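You operate a simulated robot arm through the tools that you are given. There is no shell and no other tool.

You run a simulated two-armed robot. Do the job below in one go: nothing can be reset, and whatever is moved stays where it is left.

## Task
Fill the orange barge with grain to the yellow line; shut its hatch.
Fine: push it under the silo, swing the orange chute over the open hold, hold the green FEED lever down; spill none; swing the chute back; the grey barge stays. Where these are worked on the way, their far stop is far enough and under half their travel is too little: orange chute.

Only the result counts: the job must be done as asked and must still hold three seconds after the hand-in. Knocking over, shifting, dropping, spilling or breaking anything else fails it.

## Robot
Two 6-joint arms with fingered hands on one trunk that stands fixed in place. Base frame: the origin is at the foot of the trunk, x ahead of it, y to its left, z up; the work surface is at about z = 76. Units: cm, degrees, N and s.
The left shoulder is at [4, 18.2, 131.7], the right one opposite. With the tool pointing down near the work surface each hand reaches from about 48 to 82 cm from the base axis, measured 20 degrees to its own side. Payload 4.9 kg a hand.
The tool frame of a hand sits at the grasp point between the pads (the TCP): z along the fingers, y along the line on which they close. The tips reach 3.2 cm beyond it. Largest opening 20 cm; the body of the gripper starts 8.9 cm behind the TCP. The gripper is a hand of 4 fingers: y runs from the thumb to the fingers, the wrist lies at [0, 0, -25.2] in the tool frame, and closing takes about 1.5 s.
Orientation is that of the tool frame in the base frame, as a unit quaternion [w, x, y, z]. With the fingers straight down and closing along the base's y, the tool's x points along the base's -x, its y along +y and its z along -z.

## Interface
- The arms move only by the tool jog_arm. It takes "left_series", "right_series" or both (then of equal length, played together; a hand with none holds still); each is a list of rows, each a list of 7 numbers: the shift along the tool's x, y, z in cm, then the turn, a rotation vector about the tool's x, y, z in rad, then the closure in counts, from 0 (fully open) to 255 (shut). In form: [[x, y, z, ax, ay, az, claw], ...]. A call has 1 to 20 rows; each row is the pose to reach, as a shift and turn from the pose commanded when the call began, along the tool's axes at that moment. Rows are played at 5 a second. More than 5 cm and 8.6 degrees between two rows, or a gripper value outside its range, and nothing of the call is played. Where a pose cannot be reached the arm comes as near as it can. A force on the tool above 40 N (or 10 N above the force at the start of the call, whichever is more), or a blocked arm, ends the call early, and 0.2 s more pass. The fingers move at their own pace (about 15.3 cm/s each) and stop on an object; they squeeze with about 23 N. The grip force told is the motor's: it shows also when the fingers shut on nothing. Time passes only in rows, and 0.2 s behind the last, so rows that repeat a pose let the fingers close. The reply holds the time, the measured pose of the TCP, the force on the tool along the base axes, the opening and the grip force, in the units named above and with some noise, with the torque about the TCP (base axes, N m) and any sound that the robot's microphone picked up.
- Cameras (640 x 400 px; columns grow to the right, rows downward): "scene" is now at [10.32, -0.2, 153.57]; the picture's right is [-0.03, -1.00, 0.00], its down [-0.66, 0.02, -0.75] and it looks along [0.75, -0.02, -0.66] (base axes); focal length 241 px, centre (320, 200). "left" rides on the left gripper at [-6.9, -6.9, -11.6] in its tool frame; the picture's right is [0.71, -0.71, 0.00], its down [0.54, 0.54, -0.64] and it looks along [0.45, 0.45, 0.77] (tool axes); focal length 226 px, centre (320, 200). "right" rides on the right gripper at [6.9, -6.9, -11.6] in its tool frame; the picture's right is [0.71, 0.71, 0.00], its down [-0.54, 0.54, -0.64] and it looks along [-0.45, 0.46, 0.77] (tool axes); focal length 226 px, centre (320, 200). There is no depth. A picture from a camera that has moved, and an enlarged one, comes with that camera's place and axes in the base frame and with its lens.
- get_image(camera): a new picture of that camera. The clock stands still meanwhile.
- set_grasp(shape, hand): the hand has 4 fingers and takes this shape, open, in about a second: jaw (thumb against the fingers, like two jaws); tri (thumb and two fingers); tip (a fingertip pinch); poke (one finger out to press); point (the index stretched); flat (the hand flat); cup (the hand cupped); fist (a fist). The gripper value then closes the fingers along that shape, each until it touches; the sizes above hold for jaw. It gives what a move gives, with no picture.
- turn_head(pan, tilt): turns the head with the scene camera to pan (to the left, within 86 degrees either way) and tilt (down, from -29 to 69), counted from straight ahead of the robot. It gives what a move gives.
- close_up(camera, box): a new picture of the part [left, top, right, bottom] of that camera's present view, enlarged. The clock stands still meanwhile.
- sign_off(): hands the job in; it is judged then, once.

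Places have to be worked out from the pictures, the camera data and where the tool is seen. Open the grippers and draw the arms clear of the work before you hand the job in, unless the task says otherwise.

The tools are called as a command line: name --argument value ..., lists and objects as JSON in quotes. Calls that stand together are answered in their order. jog_arm: Moves the arms, as the interface text tells. Its arguments: {"type":"object","properties":{"left_series":{"type":"array","items":{"type":"array","items":{"type":"number"}}},"right_series":{"type":"array","items":{"type":"array","items":{"type":"number"}}}},"required":[]} The other tools are called the same way: set_grasp (shape, hand) gives the hand a shape; turn_head (pan, tilt) turns the head that bears the scene camera; get_image (camera) takes a picture; close_up (camera, box) takes an enlarged picture of a part of a camera's view; sign_off () hands the job in.

At the start:

```text
clock: 0.0
left_tool_pos: [73.85, -4.1, 120.91]
left_tcp_rot: [0.0, 0.189, 0.982, 0.0]
left_contact_force: [-0.7, -0.3, 0.0]
left_torque: [0.0, 0.0, 0.02]
left_width: 19.96
left_finger_force: 0.1
left_shape: jaw
right_tool_pos: [48.69, -55.32, 117.03]
right_tcp_rot: [0.0, 0.189, 0.982, 0.0]
right_contact_force: [-0.3, 0.0, 0.5]
right_torque: [-0.02, 0.04, 0.0]
right_width: 19.98
right_finger_force: 0.0
right_shape: jaw
head pan, tilt: [-1.9, 41.4]
```

scene: 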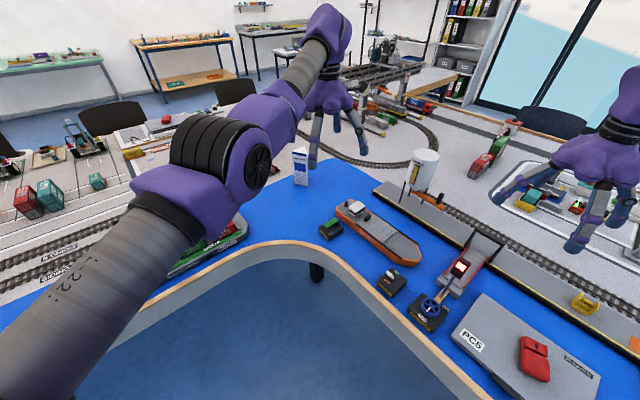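
right: 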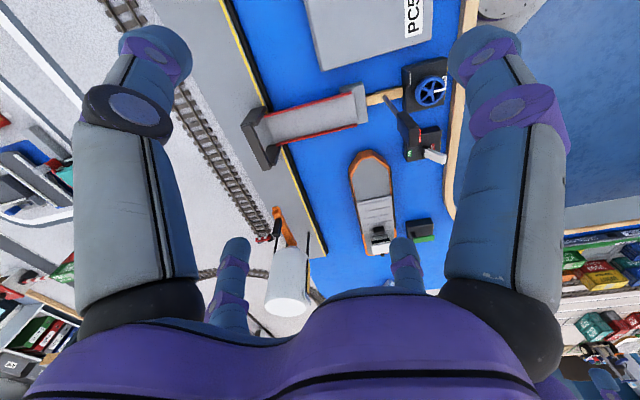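
left: 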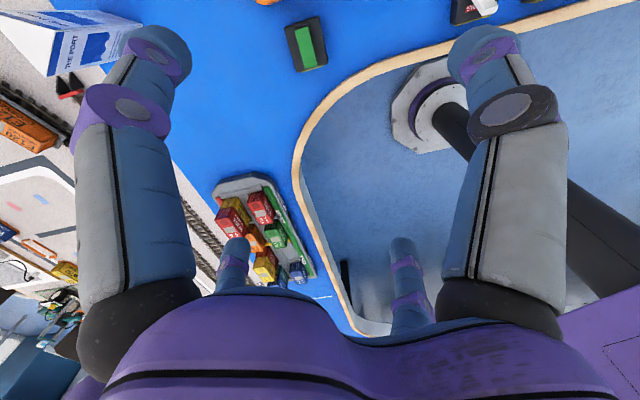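

The scene shows an orange barge left of centre, a silo with chute behind it, a small lever box in front, and a lock/gate to the right. I take enlarged views to identify each part.

close_up --camera "scene" --box '[300, 130, 540, 280]'

close_up --camera "scene" --box '[360, 220, 600, 370]'

close_up --camera "right" --box '[230, 50, 470, 320]'

```text
2.67 times, centred on (420, 205) of scene
camera zoom: at [10.32, -0.2, 153.57], right [-0.03, -1.0, 0.0], down [-0.66, 0.02, -0.75], along [0.75, -0.02, -0.66], focal length 642 px, centre (53, 187)
```

zoom: 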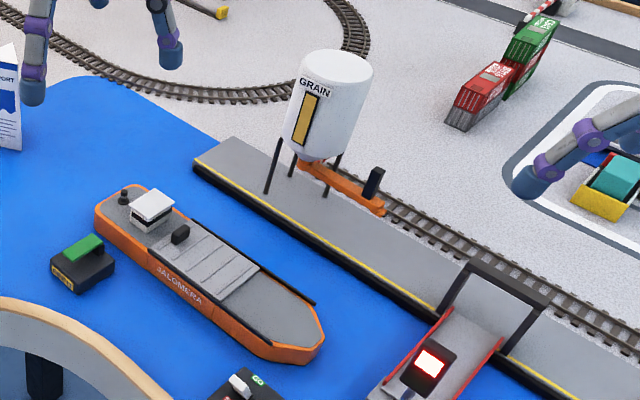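

```text
2.67 times, centred on (480, 295) of scene
camera zoom: at [10.32, -0.2, 153.57], right [-0.03, -1.0, 0.0], down [-0.66, 0.02, -0.75], along [0.75, -0.02, -0.66], focal length 642 px, centre (-107, -53)
```

zoom: 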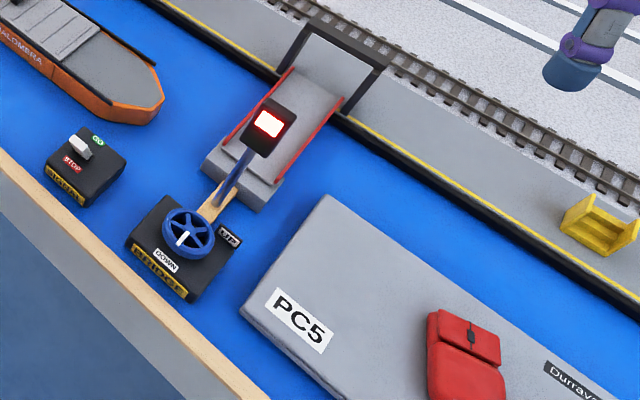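

```text
1.48 times, centred on (350, 185) of right
camera zoom: at [39.81, -59.26, 128.65], right [-0.39, 0.92, 0.0], down [0.7, 0.3, 0.64], along [0.59, 0.25, -0.77], focal length 335 px, centre (276, 222)
```

zoom: 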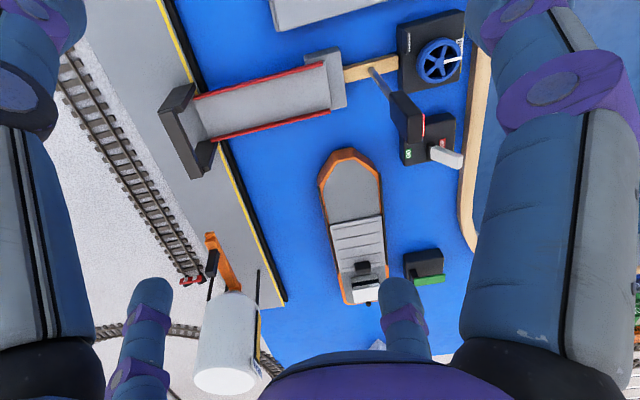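

I need more detail on the barge, its hatch, the chute and the FEED box, so I take tighter enlargements.

close_up --camera "scene" --box '[325, 190, 435, 275]'

close_up --camera "scene" --box '[385, 140, 465, 220]'

close_up --camera "scene" --box '[310, 210, 360, 250]'

close_up --camera "right" --box '[330, 140, 450, 260]'

close_up --camera "right" --box '[220, 180, 340, 320]'

```text
4.71 times, centred on (380, 232) of scene
camera zoom: at [10.32, -0.2, 153.57], right [-0.03, -1.0, 0.0], down [-0.66, 0.02, -0.75], along [0.75, -0.02, -0.66], focal length 1133 px, centre (38, 47)
```

zoom: 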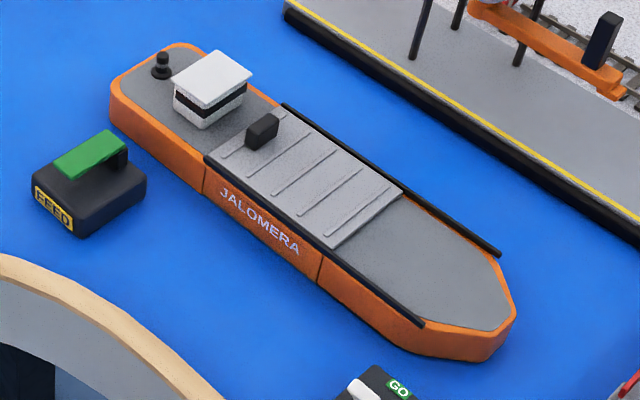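

```text
5.00 times, centred on (425, 180) of scene
camera zoom: at [10.32, -0.2, 153.57], right [-0.03, -1.0, 0.0], down [-0.66, 0.02, -0.75], along [0.75, -0.02, -0.66], focal length 1204 px, centre (-205, 300)
```

zoom: 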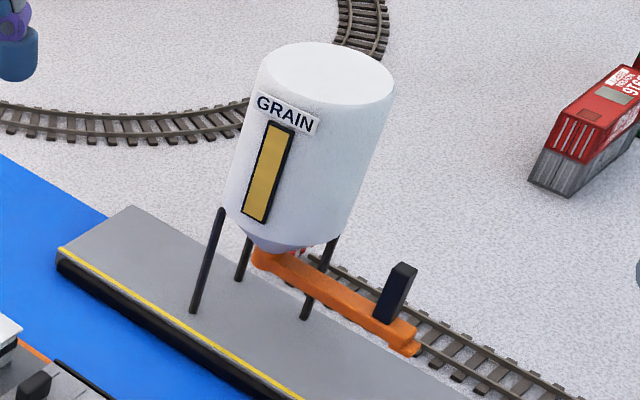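

```text
10.00 times, centred on (335, 230) of scene
camera zoom: at [10.32, -0.2, 153.57], right [-0.03, -1.0, 0.0], down [-0.66, 0.02, -0.75], along [0.75, -0.02, -0.66], focal length 2408 px, centre (170, -100)
```

zoom: 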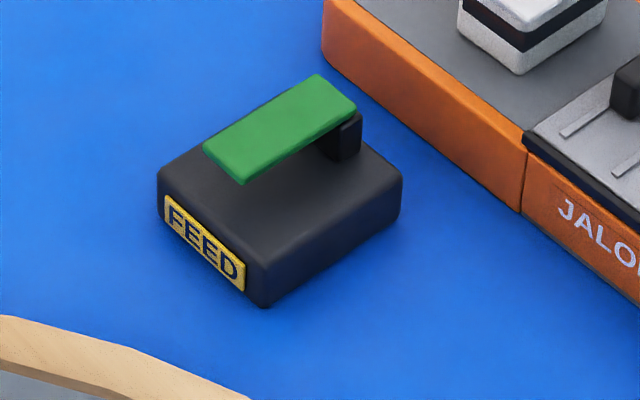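

```text
3.33 times, centred on (390, 200) of right
camera zoom: at [39.81, -59.26, 128.65], right [-0.39, 0.92, 0.0], down [0.7, 0.3, 0.64], along [0.59, 0.25, -0.77], focal length 754 px, centre (87, 200)
```

zoom: 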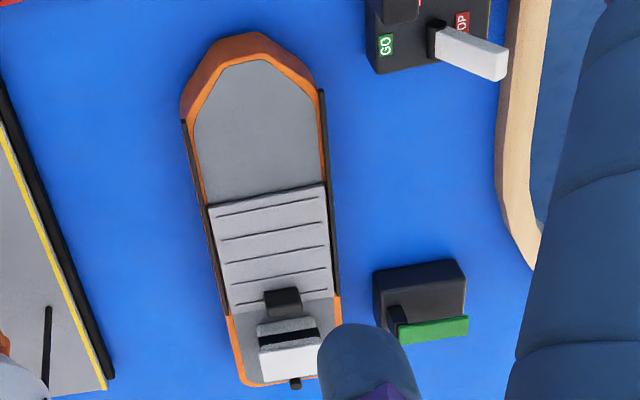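

```text
2.86 times, centred on (280, 250) of right
camera zoom: at [39.81, -59.26, 128.65], right [-0.39, 0.92, 0.0], down [0.7, 0.3, 0.64], along [0.59, 0.25, -0.77], focal length 646 px, centre (434, 57)
```

zoom: 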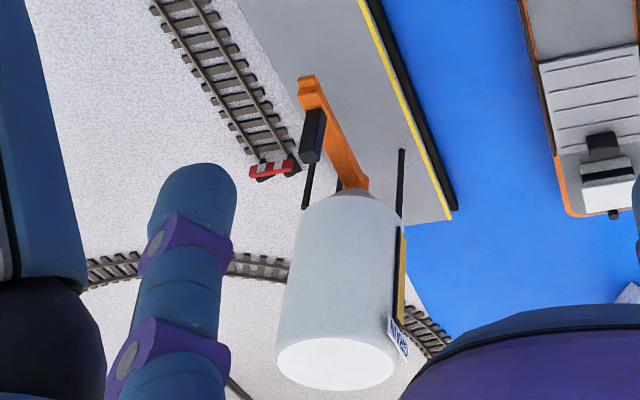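

The hatch is closed now: a ribbed cover on rails with a black knob at its stern end. From triangulation the knob is near (80,-22.5,81) and the chute tip near (82,-54,84). I turn the head to look for the grey barge and take sharper views.

turn_head --pan -30 --tilt 45

get_image --camera "scene"

close_up --camera "scene" --box '[180, 80, 420, 240]'

```text
clock: 0.9
left_tool_pos: [73.77, -4.03, 120.95]
left_tcp_rot: [0.0, 0.188, 0.982, 0.0]
left_contact_force: [-0.1, -1.8, -0.2]
left_torque: [0.0, -0.01, 0.02]
left_width: 19.97
left_finger_force: 0.1
left_shape: jaw
right_tool_pos: [48.65, -55.44, 116.96]
right_tcp_rot: [0.001, 0.189, 0.982, 0.0]
right_contact_force: [0.3, -0.2, -0.9]
right_torque: [0.0, 0.03, 0.03]
right_width: 20.01
right_finger_force: 0.0
right_shape: jaw
head pan, tilt: [-30.0, 45.0]
```

```text
taken
```

scene: 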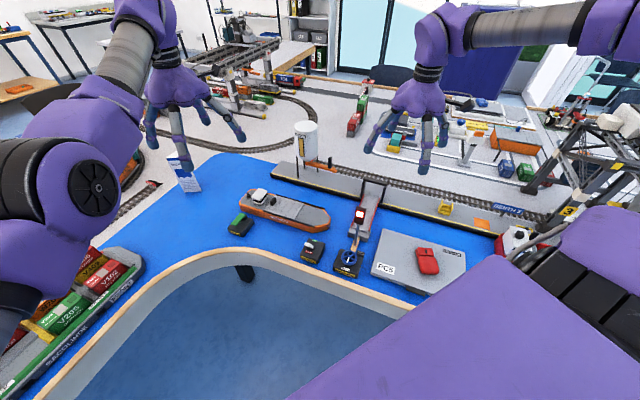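

```text
2.50 times, centred on (300, 160) of scene
camera zoom: at [8.97, -3.99, 153.06], right [-0.5, -0.87, 0.0], down [-0.61, 0.35, -0.71], along [0.61, -0.35, -0.71], focal length 602 px, centre (370, 300)
```

zoom: 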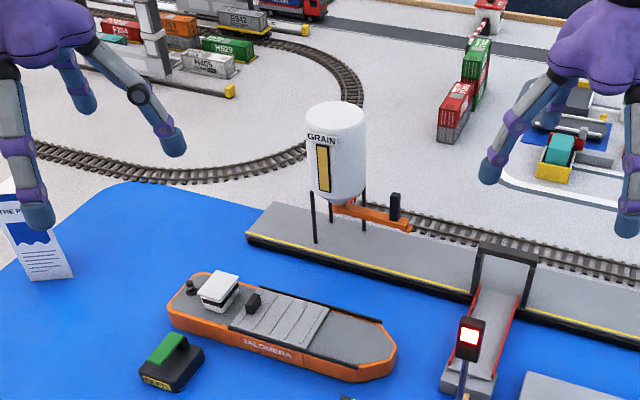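

No second grey barge is near the silo, so I'll simply keep clear of everything else. I move the right hand high above the barge, turning its y axis along the canal, to look closely with its camera.

jog_arm --right_series '[[-1.6, 3.6, 1.7, 0, 0, 0.0714, 0], [-3.2, 7.2, 3.4, 0, 0, 0.1428, 0], [-4.8, 10.8, 5.1, 0, 0, 0.2142, 0], [-6.4, 14.4, 6.9, 0, 0, 0.2856, 0], [-8.0, 18.0, 8.6, 0, 0, 0.357, 0], [-9.6, 21.6, 10.3, 0, 0, 0.4284, 0], [-10.8, 25.0, 12, 0, 0, 0.5, 0]]'

get_image --camera "right"

get_image --camera "scene"

```text
clock: 2.5
left_tool_pos: [73.86, -4.25, 120.9]
left_tcp_rot: [0.0, 0.189, 0.982, 0.0]
left_contact_force: [-0.2, -0.9, 0.0]
left_torque: [0.0, 0.01, 0.01]
left_width: 19.99
left_finger_force: 0.0
left_shape: jaw
right_tool_pos: [57.2, -45.97, 105.82]
right_tcp_rot: [0.001, 0.426, 0.905, 0.003]
right_contact_force: [-0.8, 0.3, 0.4]
right_torque: [-0.03, 0.0, -0.02]
right_width: 19.98
right_finger_force: 0.1
right_shape: jaw
right hand out of reach, approached as far as the arm can: row 4, 5, 6, 7
head pan, tilt: [-30.0, 45.0]
```

```text
taken
camera right: at [47.55, -45.16, 117.44], right [0.09, 1.0, 0.0], down [0.76, -0.08, 0.65], along [0.64, -0.06, -0.76], focal length 226 px, centre (320, 200)
```

right: 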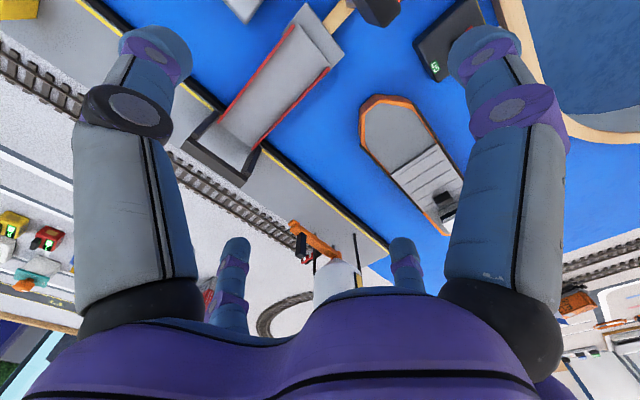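

```text
taken
```

scene: 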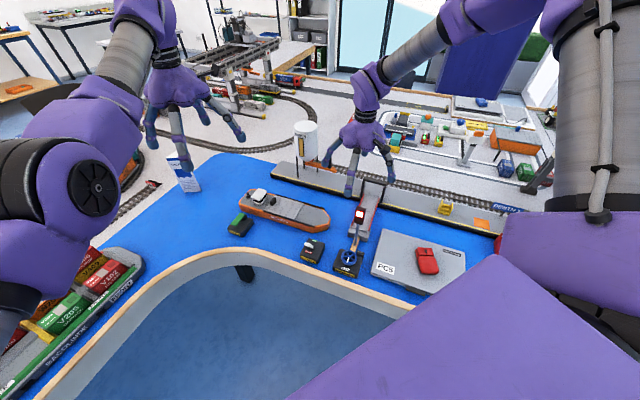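

The right hand stopped short at (57,-46,106), likely a wrist limit in this yaw. I turn the yaw back with no shift to learn which pose counts as commanded and whether yaw is the limit.

jog_arm --right_series '[[0, 0, 0, 0, 0, -0.125, 0], [0, 0, 0, 0, 0, -0.25, 0], [0, 0, 0, 0, 0, -0.375, 0], [0, 0, 0, 0, 0, -0.5, 0]]'

```text
clock: 3.5
left_tool_pos: [73.77, -4.22, 120.89]
left_tcp_rot: [0.0, 0.188, 0.982, 0.0]
left_contact_force: [1.1, 0.5, 0.0]
left_torque: [-0.04, -0.04, 0.0]
left_width: 20.01
left_finger_force: 0.0
left_shape: jaw
right_tool_pos: [56.96, -45.91, 105.39]
right_tcp_rot: [0.001, 0.187, 0.982, 0.002]
right_contact_force: [0.5, -0.3, 0.2]
right_torque: [-0.01, -0.02, 0.02]
right_width: 20.0
right_finger_force: 0.0
right_shape: jaw
right hand out of reach, approached as far as the arm can: row 4
head pan, tilt: [-30.0, 45.0]
```

The commanded pose follows the actual one, and yaw was not the limit. I test small moves: forward and down first.

jog_arm --right_series '[[0, 0, 3, 0, 0, 0, 0], [0, 0, 6, 0, 0, 0, 0], [-2, 0, 6, 0, 0, 0, 0], [-5, 2, 6, 0, 0, 0, 0], [-8, 4, 6, 0, 0, 0, 0]]'

get_image --camera "right"

```text
clock: 4.2
left_tool_pos: [73.8, -4.14, 121.02]
left_tcp_rot: [0.001, 0.189, 0.982, 0.0]
left_contact_force: [0.1, -0.6, 0.1]
left_torque: [0.0, 0.02, 0.02]
left_width: 19.99
left_finger_force: 0.1
left_shape: jaw
right_tool_pos: [57.41, -46.27, 100.33]
right_tcp_rot: [0.008, 0.191, 0.982, 0.001]
right_contact_force: [3.6, -0.8, 21.7]
right_torque: [0.96, 2.25, 0.0]
right_width: 19.98
right_finger_force: 0.2
right_shape: jaw
right hand out of reach, approached as far as the arm can: row 3
head pan, tilt: [-30.0, 45.0]
stopped in row 3 (right hand): the force on the tool passed its limit at 54 N (the readings are from after the stop); the commanded pose is now the measured one
```

```text
taken
camera right: at [48.27, -50.09, 111.94], right [-0.39, 0.92, -0.01], down [0.69, 0.3, 0.65], along [0.6, 0.25, -0.76], focal length 226 px, centre (320, 200)
```

right: 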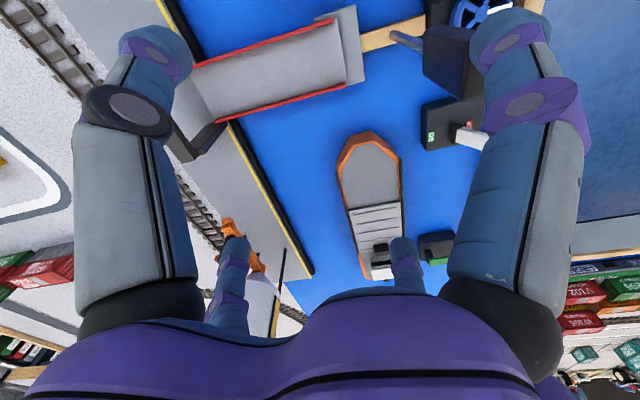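

The +x finger pressed on something at about (47,-42,97), which matches the top of the red signal post. I lift straight up at once and inspect it.

jog_arm --right_series '[[0, 0, -2.5, 0, 0, 0, 0], [0, 0, -5, 0, 0, 0, 0], [0, 0, -7.5, 0, 0, 0, 0]]'

get_image --camera "right"

close_up --camera "scene" --box '[290, 170, 490, 290]'

```text
clock: 5.0
left_tool_pos: [73.66, -4.15, 121.08]
left_tcp_rot: [0.001, 0.189, 0.982, 0.0]
left_contact_force: [0.9, -1.1, -0.4]
left_torque: [0.01, 0.01, -0.01]
left_width: 19.98
left_finger_force: 0.0
left_shape: jaw
right_tool_pos: [57.03, -46.27, 107.66]
right_tcp_rot: [0.006, 0.189, 0.982, 0.0]
right_contact_force: [-0.5, -0.5, 0.5]
right_torque: [0.01, -0.02, -0.02]
right_width: 19.99
right_finger_force: 0.0
right_shape: jaw
head pan, tilt: [-30.0, 45.0]
```

```text
taken
camera right: at [48.1, -50.04, 119.25], right [-0.39, 0.92, -0.01], down [0.7, 0.3, 0.65], along [0.6, 0.25, -0.76], focal length 226 px, centre (320, 200)
```

right: 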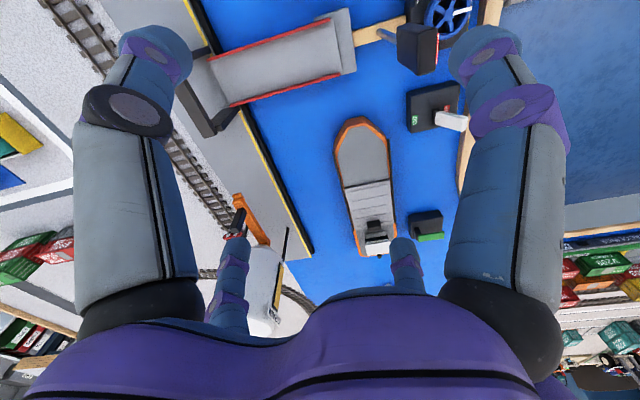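

```text
3.20 times, centred on (390, 230) of scene
camera zoom: at [8.96, -3.99, 153.06], right [-0.5, -0.87, 0.0], down [-0.61, 0.35, -0.71], along [0.61, -0.35, -0.71], focal length 770 px, centre (96, 104)
```

zoom: 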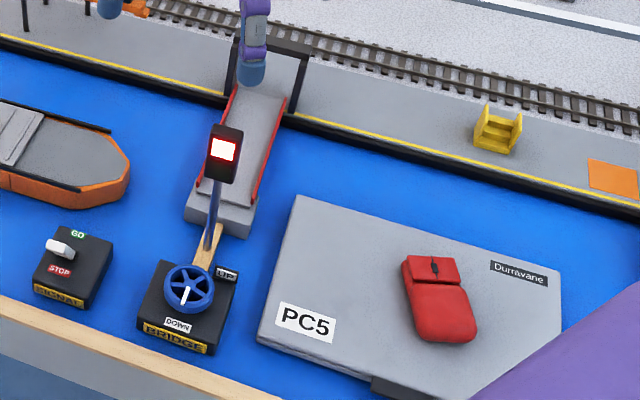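

The signal and the rest look undisturbed. Now I test which direction the right arm is limited in, moving forward in small steps at this safe height.

jog_arm --right_series '[[-1, 0.4, 0, 0, 0, 0, 0], [-2, 0.8, 0, 0, 0, 0, 0], [-4, 1.6, 0, 0, 0, 0, 0], [-6, 2.4, 0, 0, 0, 0, 0]]'

```text
clock: 6.0
left_tool_pos: [73.8, -4.2, 120.92]
left_tcp_rot: [0.0, 0.189, 0.982, 0.0]
left_contact_force: [-0.5, -0.7, 0.4]
left_torque: [0.01, 0.01, 0.0]
left_width: 19.99
left_finger_force: 0.0
left_shape: jaw
right_tool_pos: [59.79, -49.02, 107.64]
right_tcp_rot: [0.007, 0.19, 0.982, 0.001]
right_contact_force: [0.1, 0.4, -0.3]
right_torque: [0.0, 0.0, 0.02]
right_width: 19.97
right_finger_force: 0.1
right_shape: jaw
right hand out of reach, approached as far as the arm can: row 1, 2, 3, 4
head pan, tilt: [-30.0, 45.0]
```

The boundary slides along an outward line, as if the arm could not swing further inboard. I move the left arm away to the left to rule out interference, then retry the right hand inboard.

jog_arm --left_series '[[2.7, 3.4, 0, 0, 0, 0, 0], [5.4, 6.8, 0, 0, 0, 0, 0], [8.1, 10.2, 0, 0, 0, 0, 0], [10.8, 13.6, 0, 0, 0, 0, 0], [13.5, 17, 0, 0, 0, 0, 0], [16.2, 20.4, 0, 0, 0, 0, 0], [18.9, 23.7, 0, 0, 0, 0, 0]]'

jog_arm --right_series '[[-0.5, 2, 0, 0, 0, 0, 0], [-1, 4, 0, 0, 0, 0, 0], [-1.5, 6, 0, 0, 0, 0, 0], [-2, 8, 0, 0, 0, 0, 0]]'

```text
clock: 7.6
left_tool_pos: [78.05, 19.1, 125.82]
left_tcp_rot: [0.004, 0.185, 0.983, -0.003]
left_contact_force: [0.3, 2.6, 3.6]
left_torque: [-0.31, 0.0, 0.01]
left_width: 20.01
left_finger_force: 0.1
left_shape: jaw
left hand out of reach, approached as far as the arm can: row 1, 2, 3, 4, 5, 6, 7
right_tool_pos: [59.97, -48.26, 107.98]
right_tcp_rot: [0.007, 0.189, 0.982, -0.003]
right_contact_force: [0.6, 3.0, 1.5]
right_torque: [-0.47, 0.1, 0.0]
right_width: 19.97
right_finger_force: 0.0
right_shape: jaw
head pan, tilt: [-30.0, 45.0]
```

```text
clock: 8.6
left_tool_pos: [78.04, 18.08, 125.42]
left_tcp_rot: [0.0, 0.187, 0.982, -0.002]
left_contact_force: [0.6, -0.9, 0.1]
left_torque: [-0.04, -0.02, 0.0]
left_width: 19.99
left_finger_force: 0.0
left_shape: jaw
right_tool_pos: [58.86, -47.86, 107.81]
right_tcp_rot: [0.007, 0.19, 0.982, 0.002]
right_contact_force: [0.4, 0.3, 0.4]
right_torque: [-0.01, -0.04, 0.03]
right_width: 19.99
right_finger_force: 0.0
right_shape: jaw
right hand out of reach, approached as far as the arm can: row 1, 2, 3, 4
head pan, tilt: [-30.0, 45.0]
```

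Both arms seem limited at these heights with the tool straight down, so lower wrist heights should open the workspace. The left hand has free space below, so I lower it 20 cm there while closing the right hand to slim it.

jog_arm --left_series '[[0, 0, 5, 0, 0, 0, 0], [0, 0, 10, 0, 0, 0, 0], [0, 0, 15, 0, 0, 0, 0], [0, 0, 20, 0, 0, 0, 0], [0, 0, 24, 0, 0, 0, 0], [2, 2, 24, 0, 0, 0, 0], [4, 3, 24, 0, 0, 0, 0], [6, 4, 24, 0, 0, 0, 0]]' --right_series '[[0, 0, 0, 0, 0, 0, 60], [0, 0, 0, 0, 0, 0, 120], [0, 0, 0, 0, 0, 0, 180], [0, 0, 0, 0, 0, 0, 255], [0, 0, 0, 0, 0, 0, 255], [0, 0, 0, 0, 0, 0, 255], [0, 0, 0, 0, 0, 0, 255], [0, 0, 0, 0, 0, 0, 255]]'

get_image --camera "right"

get_image --camera "scene"

```text
clock: 10.4
left_tool_pos: [74.38, 23.89, 100.94]
left_tcp_rot: [0.0, 0.188, 0.982, 0.001]
left_contact_force: [1.0, -0.3, -1.0]
left_torque: [0.0, 0.02, -0.01]
left_width: 19.99
left_finger_force: 0.2
left_shape: jaw
left hand out of reach, approached as far as the arm can: row 1, 8
right_tool_pos: [58.79, -47.64, 107.73]
right_tcp_rot: [0.007, 0.19, 0.982, 0.001]
right_contact_force: [-0.4, -0.1, 0.2]
right_torque: [0.04, 0.0, -0.01]
right_width: 0.0
right_finger_force: 23.0
right_shape: jaw
head pan, tilt: [-30.0, 45.0]
```

```text
taken
camera right: at [49.86, -51.63, 119.3], right [-0.39, 0.92, -0.01], down [0.7, 0.3, 0.65], along [0.6, 0.25, -0.76], focal length 226 px, centre (320, 200)
```

right: 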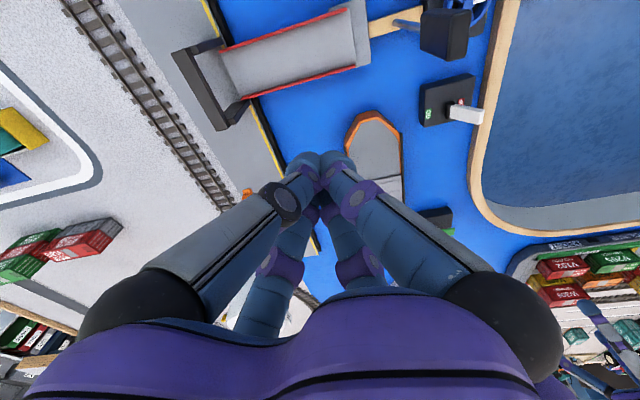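

```text
taken
```

scene: 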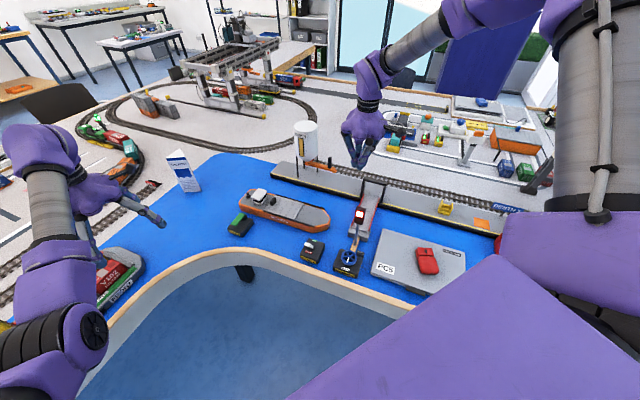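

The closed right hand is a compact point. I lower it to about z=99 and then try to move it inboard and forward, over the canal side.

jog_arm --right_series '[[0, 0, 3, 0, 0, 0, 255], [0, 0, 6, 0, 0, 0, 255], [0, 0, 8.5, 0, 0, 0, 255], [-1, 2, 8.5, 0, 0, 0, 255], [-2, 4, 8.5, 0, 0, 0, 255], [-3, 6, 8.5, 0, 0, 0, 255], [-4, 8, 8.5, 0, 0, 0, 255], [-5, 10, 8.5, 0, 0, 0, 255]]'

```text
clock: 12.2
left_tool_pos: [74.3, 23.79, 101.0]
left_tcp_rot: [0.0, 0.188, 0.982, 0.0]
left_contact_force: [0.2, 0.1, 0.3]
left_torque: [-0.03, -0.02, 0.01]
left_width: 19.98
left_finger_force: 0.0
left_shape: jaw
right_tool_pos: [58.67, -47.77, 100.14]
right_tcp_rot: [0.007, 0.191, 0.982, 0.002]
right_contact_force: [-0.1, 0.3, -0.7]
right_torque: [-0.04, 0.01, 0.01]
right_width: 0.0
right_finger_force: 22.8
right_shape: jaw
right hand out of reach, approached as far as the arm can: row 2, 3, 4, 5, 6, 7, 8
head pan, tilt: [-30.0, 45.0]
```

The right arm will not go lower or further inboard here. I turn the head towards the right arm to see its elbow configuration.

turn_head --pan -55 --tilt 10

get_image --camera "scene"

turn_head --pan 45 --tilt 15

get_image --camera "scene"

```text
clock: 13.2
left_tool_pos: [74.34, 23.81, 100.86]
left_tcp_rot: [0.001, 0.189, 0.982, 0.0]
left_contact_force: [-0.3, 0.4, -0.2]
left_torque: [0.01, 0.0, 0.01]
left_width: 19.97
left_finger_force: 0.1
left_shape: jaw
right_tool_pos: [58.48, -47.92, 100.11]
right_tcp_rot: [0.006, 0.19, 0.982, 0.001]
right_contact_force: [0.7, 0.2, -0.3]
right_torque: [-0.03, -0.03, 0.0]
right_width: 0.0
right_finger_force: 22.9
right_shape: jaw
head pan, tilt: [-55.0, 10.0]
```

```text
taken
```

scene: 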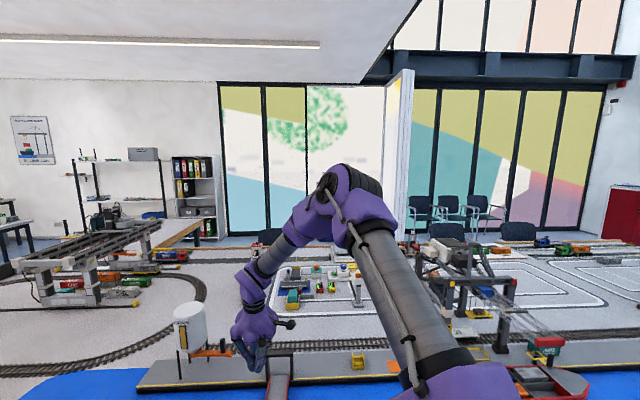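

```text
clock: 14.9
left_tool_pos: [74.44, 23.79, 101.0]
left_tcp_rot: [0.0, 0.188, 0.982, 0.0]
left_contact_force: [-0.3, -0.3, 0.1]
left_torque: [-0.02, 0.0, 0.01]
left_width: 19.99
left_finger_force: 0.1
left_shape: jaw
right_tool_pos: [58.65, -47.8, 100.05]
right_tcp_rot: [0.007, 0.19, 0.982, 0.002]
right_contact_force: [-0.1, -0.3, -0.2]
right_torque: [0.01, 0.02, -0.02]
right_width: 0.0
right_finger_force: 23.2
right_shape: jaw
head pan, tilt: [45.0, 15.0]
```

```text
taken
```

scene: 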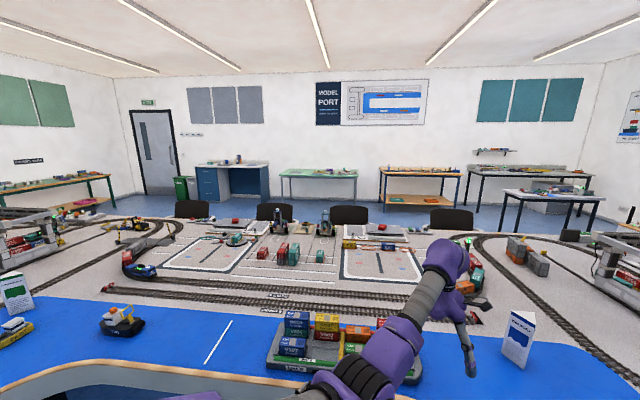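

The right arm is elbow-up with a steep forearm, so straightening the wrist (fingers tilted forward) may free it. I test a forward tilt of about 25° and then an inboard/forward move.

jog_arm --right_series '[[0, 0, 0, 0, -0.15, 0, 255], [0, 0, 0, 0, -0.3, 0, 255], [0, 0, 0, 0, -0.45, 0, 255], [-1, 2, 0, 0, -0.45, 0, 255], [-2, 4, 0, 0, -0.45, 0, 255], [-3, 6, 0, 0, -0.45, 0, 255]]'

```text
clock: 16.3
left_tool_pos: [74.34, 23.72, 100.86]
left_tcp_rot: [0.0, 0.187, 0.982, 0.0]
left_contact_force: [-0.1, 0.0, 0.4]
left_torque: [-0.01, -0.02, 0.01]
left_width: 19.99
left_finger_force: 0.0
left_shape: jaw
right_tool_pos: [61.92, -45.42, 99.65]
right_tcp_rot: [0.225, 0.185, 0.956, -0.041]
right_contact_force: [0.5, 0.5, -0.9]
right_torque: [0.0, -0.03, -0.01]
right_width: 0.0
right_finger_force: 22.9
right_shape: jaw
right hand out of reach, approached as far as the arm can: row 5, 6
head pan, tilt: [45.0, 15.0]
```

With the tilt the right wrist stays on a vertical plane at 45°, so it looks like a shoulder joint limit for this elbow-up posture. The left arm has an elbow-down posture that did reach inboard, so I test it by moving it over the barge's stern side, and turn the head back to the work.

jog_arm --left_series '[[-1.7, -4.3, 0, 0, 0, 0, 0], [-3.4, -8.6, 0, 0, 0, 0, 0], [-5.1, -12.9, 0, 0, 0, 0, 0], [-6.8, -17.2, 0, 0, 0, 0, 0], [-8.5, -21.5, 0, 0, 0, 0, 0], [-10.0, -25.8, 0, 0, 0, 0, 0], [-11.5, -29.8, 0, 0, 0, 0, 0]]'

turn_head --pan -20 --tilt 42

get_image --camera "left"

get_image --camera "scene"

```text
clock: 17.9
left_tool_pos: [74.92, -4.84, 101.14]
left_tcp_rot: [0.0, 0.193, 0.981, 0.0]
left_contact_force: [0.6, -0.1, -0.1]
left_torque: [-0.01, 0.05, 0.04]
left_width: 19.99
left_finger_force: 0.0
left_shape: jaw
left hand out of reach, approached as far as the arm can: row 7
right_tool_pos: [61.83, -45.34, 99.57]
right_tcp_rot: [0.224, 0.185, 0.956, -0.041]
right_contact_force: [0.1, -1.3, -0.7]
right_torque: [-0.01, 0.05, -0.01]
right_width: 0.0
right_finger_force: 23.3
right_shape: jaw
head pan, tilt: [45.0, 15.0]
```

```text
clock: 19.3
left_tool_pos: [74.87, -4.73, 101.14]
left_tcp_rot: [-0.002, 0.194, 0.981, 0.0]
left_contact_force: [0.0, -0.1, -0.3]
left_torque: [-0.01, 0.02, -0.01]
left_width: 19.99
left_finger_force: 0.1
left_shape: jaw
right_tool_pos: [61.74, -45.4, 99.46]
right_tcp_rot: [0.225, 0.185, 0.956, -0.041]
right_contact_force: [0.5, 1.0, -0.5]
right_torque: [-0.01, -0.03, -0.01]
right_width: 0.0
right_finger_force: 23.4
right_shape: jaw
head pan, tilt: [-20.0, 42.0]
```

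```text
taken
camera left: at [78.58, -13.75, 112.7], right [-0.92, -0.39, 0.0], down [-0.29, 0.71, 0.65], along [-0.25, 0.59, -0.76], focal length 226 px, centre (320, 200)
```

left: 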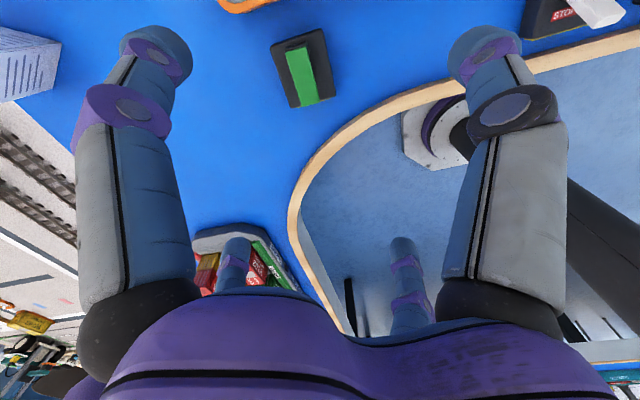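

```text
taken
```

scene: 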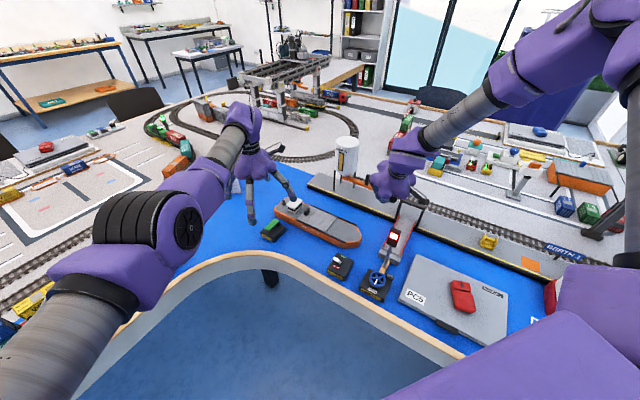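

The left hand got to (74.9,-4.8) and was flagged on the last row. I probe how much further right it can go, with fingers closed to keep it slim.

jog_arm --left_series '[[0, 0, 0, 0, 0, 0, 120], [0, 0, 0, 0, 0, 0, 255], [0, 0, 0, 0, 0, 0, 255], [0, 0, 0, 0, 0, 0, 255], [-2, -2, 0, 0, 0, 0, 255], [-4, -4, 0, 0, 0, 0, 255], [-6, -7, 0, 0, 0, 0, 255], [-7, -10, 0, 0, 0, 0, 255]]'

```text
clock: 21.1
left_tool_pos: [74.64, -4.93, 101.18]
left_tcp_rot: [0.0, 0.187, 0.982, 0.0]
left_contact_force: [-0.2, 0.0, 1.1]
left_torque: [-0.02, 0.0, 0.0]
left_width: 0.0
left_finger_force: 23.2
left_shape: jaw
left hand out of reach, approached as far as the arm can: row 5, 6, 7, 8
right_tool_pos: [61.8, -45.31, 99.51]
right_tcp_rot: [0.226, 0.185, 0.955, -0.041]
right_contact_force: [0.2, 0.2, -0.3]
right_torque: [0.02, -0.01, -0.02]
right_width: 0.0
right_finger_force: 23.3
right_shape: jaw
head pan, tilt: [-20.0, 42.0]
```

Both of the left hand's boundary points lie about 74.6 cm from its shoulder, which suggests maximum reach. I test a move right and slightly nearer to confirm.

jog_arm --left_series '[[0.3, -3, 0, 0, 0, 0, 255], [0.6, -6, 0, 0, 0, 0, 255], [0.8, -9, 0, 0, 0, 0, 255]]'

```text
clock: 21.9
left_tool_pos: [74.61, -5.02, 101.34]
left_tcp_rot: [0.0, 0.188, 0.982, -0.002]
left_contact_force: [-0.6, -0.2, 0.5]
left_torque: [0.02, 0.01, 0.02]
left_width: 0.0
left_finger_force: 23.1
left_shape: jaw
left hand out of reach, approached as far as the arm can: row 1, 2, 3
right_tool_pos: [61.76, -45.28, 99.51]
right_tcp_rot: [0.225, 0.185, 0.956, -0.042]
right_contact_force: [-0.5, -0.8, -0.1]
right_torque: [-0.02, 0.01, -0.01]
right_width: 0.0
right_finger_force: 23.1
right_shape: jaw
head pan, tilt: [-20.0, 42.0]
```

The left hand did not move at all, so another joint is limiting. Tool roll may be it, so I test turning the left hand's yaw with the arm's swing, then moving right.

jog_arm --left_series '[[0, 0, 0, 0, 0, 0.15, 255], [0, 0, 0, 0, 0, 0.3, 255], [0, 0, 0, 0, 0, 0.45, 255], [0.2, -3, 0, 0, 0, 0.45, 255], [0.4, -6, 0, 0, 0, 0.45, 255]]' --right_series '[[0, 0, 0, 0, 0, -0.15, 255], [0, 0, 0, 0, 0, -0.3, 255], [0, 0, 0, 0, 0, -0.45, 255], [0, 2, 0, 0, 0, -0.45, 255], [0, 4, 0, 0, 0, -0.45, 255]]'

```text
clock: 23.1
left_tool_pos: [74.67, -5.12, 101.56]
left_tcp_rot: [0.0, 0.403, 0.915, -0.002]
left_contact_force: [0.5, 0.2, -0.3]
left_torque: [-0.01, -0.02, 0.04]
left_width: 0.0
left_finger_force: 23.0
left_shape: jaw
left hand out of reach, approached as far as the arm can: row 4, 5
right_tool_pos: [61.04, -44.54, 100.15]
right_tcp_rot: [0.21, -0.033, 0.973, -0.091]
right_contact_force: [-0.9, 0.1, 0.9]
right_torque: [0.01, 0.0, -0.01]
right_width: 0.0
right_finger_force: 23.3
right_shape: jaw
right hand out of reach, approached as far as the arm can: row 4, 5
head pan, tilt: [-20.0, 42.0]
```

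Yaw does not matter, so it is an arm joint. I probe the left hand with a pure descent followed by small forward and rightward moves to map the limit at a lower height.

jog_arm --left_series '[[0, 0, 3, 0, 0, 0, 255], [0, 0, 6, 0, 0, 0, 255], [0, 0, 9, 0, 0, 0, 255]]'

jog_arm --left_series '[[-2, 2.2, 0, 0, 0, 0, 255]]'

jog_arm --left_series '[[-2.2, -2, 0, 0, 0, 0, 255]]'

```text
clock: 23.9
left_tool_pos: [73.78, -4.77, 92.91]
left_tcp_rot: [0.001, 0.403, 0.915, 0.0]
left_contact_force: [0.6, -0.4, 0.4]
left_torque: [0.0, 0.03, -0.02]
left_width: 0.0
left_finger_force: 23.0
left_shape: jaw
left hand out of reach, approached as far as the arm can: row 2, 3
right_tool_pos: [60.96, -44.72, 100.1]
right_tcp_rot: [0.21, -0.032, 0.973, -0.091]
right_contact_force: [-0.1, 0.4, 0.6]
right_torque: [0.04, 0.04, -0.02]
right_width: 0.0
right_finger_force: 22.3
right_shape: jaw
head pan, tilt: [-20.0, 42.0]
```

```text
clock: 24.3
left_tool_pos: [74.32, -3.87, 93.34]
left_tcp_rot: [0.001, 0.404, 0.915, 0.0]
left_contact_force: [-0.2, -0.9, 0.1]
left_torque: [0.01, -0.03, -0.03]
left_width: 0.01
left_finger_force: 23.4
left_shape: jaw
left hand out of reach, approached as far as the arm can: row 1
right_tool_pos: [60.94, -44.61, 100.2]
right_tcp_rot: [0.211, -0.033, 0.973, -0.09]
right_contact_force: [0.6, 0.1, -0.2]
right_torque: [0.04, 0.0, 0.04]
right_width: 0.0
right_finger_force: 22.9
right_shape: jaw
head pan, tilt: [-20.0, 42.0]
```

```text
clock: 24.7
left_tool_pos: [73.6, -5.04, 93.28]
left_tcp_rot: [0.0, 0.402, 0.916, -0.002]
left_contact_force: [-0.6, 0.0, -0.1]
left_torque: [0.01, -0.01, -0.04]
left_width: 0.01
left_finger_force: 23.0
left_shape: jaw
left hand out of reach, approached as far as the arm can: row 1
right_tool_pos: [60.98, -44.63, 100.25]
right_tcp_rot: [0.21, -0.033, 0.973, -0.09]
right_contact_force: [-0.6, 0.2, -0.1]
right_torque: [0.02, -0.03, -0.01]
right_width: 0.01
right_finger_force: 23.3
right_shape: jaw
head pan, tilt: [-20.0, 42.0]
```

The limit seems tied to arm posture rather than distance. I look at both arms with the head to work out their kinematics before going on.

turn_head --pan 25 --tilt 40

get_image --camera "scene"

turn_head --pan -60 --tilt 25

get_image --camera "scene"

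```text
clock: 25.8
left_tool_pos: [73.62, -5.13, 93.27]
left_tcp_rot: [0.001, 0.403, 0.915, -0.001]
left_contact_force: [0.2, 0.0, -0.4]
left_torque: [0.0, -0.01, 0.03]
left_width: 0.01
left_finger_force: 23.3
left_shape: jaw
right_tool_pos: [60.96, -44.55, 100.17]
right_tcp_rot: [0.21, -0.034, 0.973, -0.09]
right_contact_force: [0.1, 0.7, 0.6]
right_torque: [0.04, -0.01, -0.01]
right_width: 0.01
right_finger_force: 23.4
right_shape: jaw
head pan, tilt: [25.0, 40.0]
```

```text
taken
```

scene: 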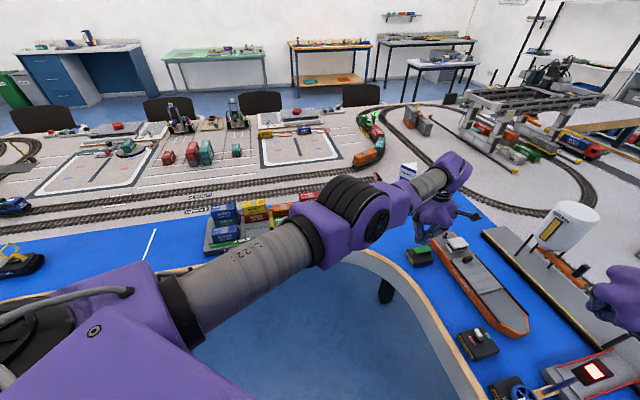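

```text
clock: 27.4
left_tool_pos: [73.54, -5.02, 93.23]
left_tcp_rot: [0.0, 0.403, 0.915, -0.001]
left_contact_force: [0.1, 0.0, -0.6]
left_torque: [0.03, 0.0, 0.03]
left_width: 0.0
left_finger_force: 23.5
left_shape: jaw
right_tool_pos: [61.0, -44.63, 100.12]
right_tcp_rot: [0.211, -0.033, 0.973, -0.09]
right_contact_force: [0.6, -0.3, -1.0]
right_torque: [0.04, 0.05, 0.01]
right_width: 0.0
right_finger_force: 22.8
right_shape: jaw
head pan, tilt: [-60.0, 25.0]
```

```text
taken
```

scene: 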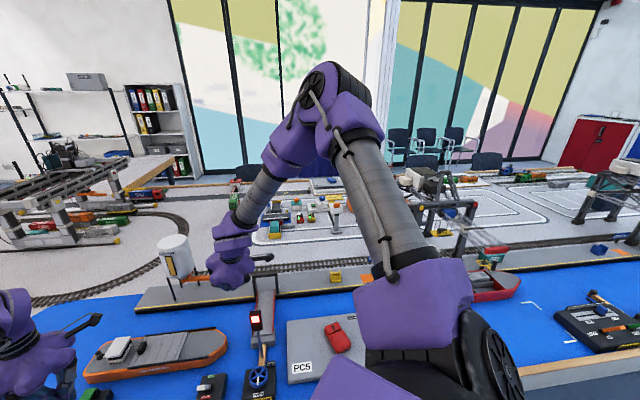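

The arms look like UR-type arms: the left one is nearly straight (so near maximum reach), the right one elbow-up. I bring the left hand nearer and a bit lower to see whether it moves freely away from full stretch.

jog_arm --left_series '[[3, -1, 1, 0, 0, 0, 255], [6, -2, 2, 0, 0, 0, 255], [9.4, -2.9, 3, 0, 0, 0, 255]]'

jog_arm --left_series '[[-2, -4, 0, 0, 0, 0, 255], [-4, -8, 0, 0, 0, 0, 255], [-6, -12, 0, 0, 0, 0, 255]]'

```text
clock: 28.2
left_tool_pos: [73.53, -3.27, 89.03]
left_tcp_rot: [0.001, 0.404, 0.915, -0.001]
left_contact_force: [-0.1, -1.4, -0.3]
left_torque: [0.02, -0.03, -0.03]
left_width: 0.01
left_finger_force: 23.2
left_shape: jaw
left hand out of reach, approached as far as the arm can: row 1, 2, 3
right_tool_pos: [60.95, -44.66, 100.06]
right_tcp_rot: [0.211, -0.034, 0.973, -0.089]
right_contact_force: [-0.4, 0.4, 0.5]
right_torque: [0.0, -0.01, -0.02]
right_width: 0.0
right_finger_force: 22.5
right_shape: jaw
head pan, tilt: [-60.0, 25.0]
```

```text
clock: 29.0
left_tool_pos: [72.75, -5.12, 88.86]
left_tcp_rot: [0.001, 0.403, 0.915, -0.002]
left_contact_force: [-1.1, -0.5, 0.1]
left_torque: [0.0, -0.01, -0.01]
left_width: 0.0
left_finger_force: 22.5
left_shape: jaw
left hand out of reach, approached as far as the arm can: row 1, 2, 3
right_tool_pos: [61.16, -44.51, 100.24]
right_tcp_rot: [0.21, -0.033, 0.973, -0.09]
right_contact_force: [0.6, 0.0, -0.4]
right_torque: [-0.01, -0.02, 0.0]
right_width: 0.0
right_finger_force: 22.9
right_shape: jaw
head pan, tilt: [-60.0, 25.0]
```

The left hand will not come nearer either with the tool straight down. I test whether tilting its fingers forward (wrist drawing back) frees it.

jog_arm --left_series '[[0, 0, 0, 0.09, -0.12, 0, 255], [0, 0, 0, 0.18, -0.24, 0, 255], [0, 0, 0, 0.27, -0.36, 0, 255], [0, 0, 0, 0.36, -0.48, 0, 255]]'

turn_head --pan 0 --tilt 42

get_image --camera "scene"

```text
clock: 30.0
left_tool_pos: [74.89, -6.22, 88.59]
left_tcp_rot: [0.062, 0.4, 0.908, -0.11]
left_contact_force: [0.6, 0.4, 0.1]
left_torque: [0.01, -0.02, -0.04]
left_width: 0.0
left_finger_force: 23.1
left_shape: jaw
left hand out of reach, approached as far as the arm can: row 1, 2, 3, 4
right_tool_pos: [60.99, -44.57, 100.12]
right_tcp_rot: [0.21, -0.032, 0.973, -0.09]
right_contact_force: [0.4, -0.6, 0.2]
right_torque: [0.02, 0.04, -0.02]
right_width: 0.01
right_finger_force: 23.1
right_shape: jaw
head pan, tilt: [-60.0, 25.0]
```

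```text
clock: 31.3
left_tool_pos: [75.01, -6.19, 88.67]
left_tcp_rot: [0.061, 0.399, 0.908, -0.11]
left_contact_force: [-0.5, 0.7, -0.4]
left_torque: [-0.03, 0.0, -0.06]
left_width: 0.0
left_finger_force: 23.4
left_shape: jaw
right_tool_pos: [61.02, -44.64, 100.24]
right_tcp_rot: [0.211, -0.033, 0.973, -0.09]
right_contact_force: [0.2, -0.1, 0.4]
right_torque: [0.02, -0.05, -0.01]
right_width: 0.01
right_finger_force: 23.2
right_shape: jaw
head pan, tilt: [0.0, 42.0]
```

```text
taken
```

scene: 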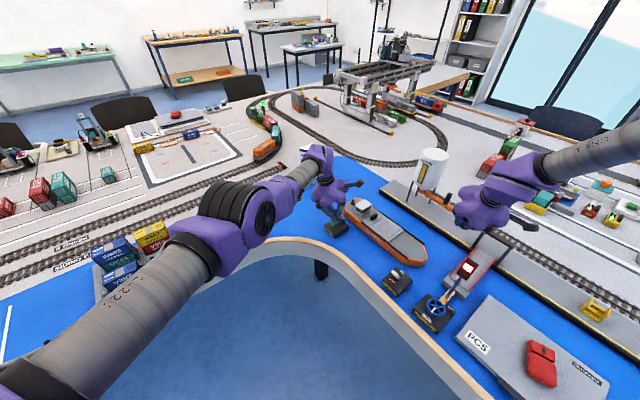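

The left arm seems locked at full stretch (a singular pose that cannot start bending inward). Raising it straight up at constant distance should shorten the needed reach and let the elbow bend, so I lift it, then draw it in.

jog_arm --left_series '[[0, 0, -4.5, 0, 0, 0, 255], [0, 0, -9, 0, 0, 0, 255], [0, 0, -13.5, 0, 0, 0, 255], [0, 0, -18, 0, 0, 0, 255], [0, 0, -18, 0, 0, 0, 255]]'

jog_arm --left_series '[[2, -2, 0, 0, 0, 0, 255], [4, -4, 0, 0, 0, 0, 255], [6, -6, 0, 0, 0, 0, 255]]'

```text
clock: 32.5
left_tool_pos: [78.36, -2.86, 105.46]
left_tcp_rot: [0.061, 0.399, 0.908, -0.111]
left_contact_force: [-0.1, 0.1, -0.1]
left_torque: [0.03, -0.02, -0.01]
left_width: 0.0
left_finger_force: 23.6
left_shape: jaw
left hand out of reach, approached as far as the arm can: row 1, 2, 3, 4, 5
right_tool_pos: [61.01, -44.53, 100.05]
right_tcp_rot: [0.211, -0.033, 0.973, -0.09]
right_contact_force: [0.0, -0.1, 0.0]
right_torque: [0.01, 0.03, 0.0]
right_width: 0.0
right_finger_force: 22.8
right_shape: jaw
head pan, tilt: [0.0, 42.0]
```

```text
clock: 33.3
left_tool_pos: [78.01, -3.98, 104.44]
left_tcp_rot: [0.06, 0.4, 0.908, -0.111]
left_contact_force: [0.7, -0.8, 0.5]
left_torque: [0.02, -0.02, 0.0]
left_width: 0.02
left_finger_force: 22.8
left_shape: jaw
left hand out of reach, approached as far as the arm can: row 1, 2, 3
right_tool_pos: [61.01, -44.55, 100.1]
right_tcp_rot: [0.211, -0.034, 0.973, -0.089]
right_contact_force: [0.4, -0.4, 0.3]
right_torque: [-0.01, 0.0, -0.02]
right_width: 0.0
right_finger_force: 22.8
right_shape: jaw
head pan, tilt: [0.0, 42.0]
```

The left wrist seems to slide on a surface that forbids drawing inward here. I bring it back to its own side, untilt it, and then lower it toward the work surface, where its nominal workspace should be.

jog_arm --left_series '[[3.85, 2.43, -0.26, -0.031, 0.04, 0, 255], [7.7, 4.85, -0.52, -0.062, 0.08, 0, 255], [11.55, 7.28, -0.78, -0.093, 0.12, 0, 255], [15.4, 9.7, -1.04, -0.124, 0.16, 0, 255], [19.25, 12.13, -1.3, -0.155, 0.2, 0, 255]]'

jog_arm --left_series '[[0, 0, 4, 0, 0, 0, 255], [0, 0, 8, 0, 0, 0, 255], [0, 0, 12, 0, 0, 0, 255]]'

jog_arm --left_series '[[2, -2.2, 0, 0, 0, 0, 255], [4, -4.4, 0, 0, 0, 0, 255], [6, -6.6, 0, 0, 0, 0, 255]]'

```text
clock: 34.5
left_tool_pos: [79.09, 15.81, 98.84]
left_tcp_rot: [-0.001, 0.403, 0.915, 0.0]
left_contact_force: [0.2, 0.2, 1.0]
left_torque: [0.01, -0.02, 0.02]
left_width: 0.0
left_finger_force: 22.7
left_shape: jaw
left hand out of reach, approached as far as the arm can: row 3, 4, 5
right_tool_pos: [60.94, -44.66, 100.18]
right_tcp_rot: [0.211, -0.033, 0.973, -0.089]
right_contact_force: [0.4, 0.0, -0.5]
right_torque: [0.02, -0.04, 0.03]
right_width: 0.0
right_finger_force: 23.0
right_shape: jaw
head pan, tilt: [0.0, 42.0]
```

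```text
clock: 35.3
left_tool_pos: [78.34, 15.42, 87.09]
left_tcp_rot: [0.003, 0.403, 0.915, 0.001]
left_contact_force: [0.0, -0.1, 1.0]
left_torque: [-0.02, 0.02, -0.03]
left_width: 0.02
left_finger_force: 22.7
left_shape: jaw
left hand out of reach, approached as far as the arm can: row 2, 3
right_tool_pos: [61.02, -44.66, 100.13]
right_tcp_rot: [0.21, -0.033, 0.973, -0.09]
right_contact_force: [0.7, 0.4, 0.3]
right_torque: [0.0, 0.01, 0.01]
right_width: 0.0
right_finger_force: 23.5
right_shape: jaw
head pan, tilt: [0.0, 42.0]
```

```text
clock: 36.1
left_tool_pos: [72.15, 14.31, 85.6]
left_tcp_rot: [0.001, 0.401, 0.916, 0.001]
left_contact_force: [0.3, -0.6, 0.3]
left_torque: [0.01, -0.03, -0.01]
left_width: 0.01
left_finger_force: 22.7
left_shape: jaw
left hand out of reach, approached as far as the arm can: row 2, 3
right_tool_pos: [60.99, -44.58, 100.11]
right_tcp_rot: [0.211, -0.033, 0.973, -0.09]
right_contact_force: [-0.1, 1.2, 0.4]
right_torque: [0.0, -0.03, 0.0]
right_width: 0.0
right_finger_force: 23.3
right_shape: jaw
head pan, tilt: [0.0, 42.0]
```

Lower down the left hand does come inward (now x=72, z=85.6). I continue inward in small steps to see whether it keeps going.

jog_arm --left_series '[[1.35, -1.47, 0, 0, 0, 0, 255], [2.7, -2.95, 0, 0, 0, 0, 255], [4.05, -4.4, 0, 0, 0, 0, 255], [5.4, -5.9, 0, 0, 0, 0, 255]]'

jog_arm --left_series '[[0, 0, 0, 0, 0, 0, 255], [0, 0, -2, 0, 0, 0, 255], [0, 0, -4, 0, 0, 0, 255], [0, 0, -6, 0, 0, 0, 255]]'

```text
clock: 37.1
left_tool_pos: [68.53, 12.67, 82.1]
left_tcp_rot: [0.002, 0.402, 0.916, 0.001]
left_contact_force: [-0.1, 0.1, -0.4]
left_torque: [0.01, 0.01, -0.01]
left_width: 0.0
left_finger_force: 23.1
left_shape: jaw
left hand out of reach, approached as far as the arm can: row 1, 2, 3, 4
right_tool_pos: [60.94, -44.7, 100.28]
right_tcp_rot: [0.21, -0.033, 0.973, -0.091]
right_contact_force: [0.2, 0.5, 0.3]
right_torque: [-0.01, 0.04, 0.0]
right_width: 0.0
right_finger_force: 23.1
right_shape: jaw
head pan, tilt: [0.0, 42.0]
```

```text
clock: 38.1
left_tool_pos: [71.01, 11.06, 86.22]
left_tcp_rot: [0.001, 0.4, 0.916, 0.001]
left_contact_force: [0.0, -0.2, 0.4]
left_torque: [0.03, -0.01, -0.01]
left_width: 0.0
left_finger_force: 23.0
left_shape: jaw
left hand out of reach, approached as far as the arm can: row 2, 3, 4
right_tool_pos: [60.99, -44.5, 100.15]
right_tcp_rot: [0.21, -0.032, 0.973, -0.09]
right_contact_force: [0.4, 0.5, 0.5]
right_torque: [0.0, 0.01, -0.01]
right_width: 0.03
right_finger_force: 22.8
right_shape: jaw
head pan, tilt: [0.0, 42.0]
```

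There is a real boundary: going up forces the hand out, which matches a wrist bend limit for the tool pointing straight down. I now tilt the left fingers forward along the arm's own direction, which should relieve that wrist joint.

jog_arm --left_series '[[0, 0, 0, -0.052, -0.108, 0, 255], [0, 0, 0, -0.103, -0.217, 0, 255], [0, 0, 0, -0.155, -0.325, 0, 255], [0, 0, 0, -0.206, -0.433, 0, 255], [0, 0, 0, -0.258, -0.54, 0, 255]]'

```text
clock: 39.5
left_tool_pos: [72.74, 13.11, 88.55]
left_tcp_rot: [0.306, 0.384, 0.87, 0.032]
left_contact_force: [-0.2, 0.4, 0.5]
left_torque: [0.0, -0.01, 0.01]
left_width: 0.0
left_finger_force: 23.3
left_shape: jaw
right_tool_pos: [60.98, -44.55, 100.22]
right_tcp_rot: [0.21, -0.033, 0.973, -0.09]
right_contact_force: [0.6, -1.1, 0.4]
right_torque: [-0.02, 0.01, 0.0]
right_width: 0.0
right_finger_force: 23.3
right_shape: jaw
head pan, tilt: [0.0, 42.0]
stopped in row 5 (left hand): the arm was blocked; the commanded pose is now the measured one
```

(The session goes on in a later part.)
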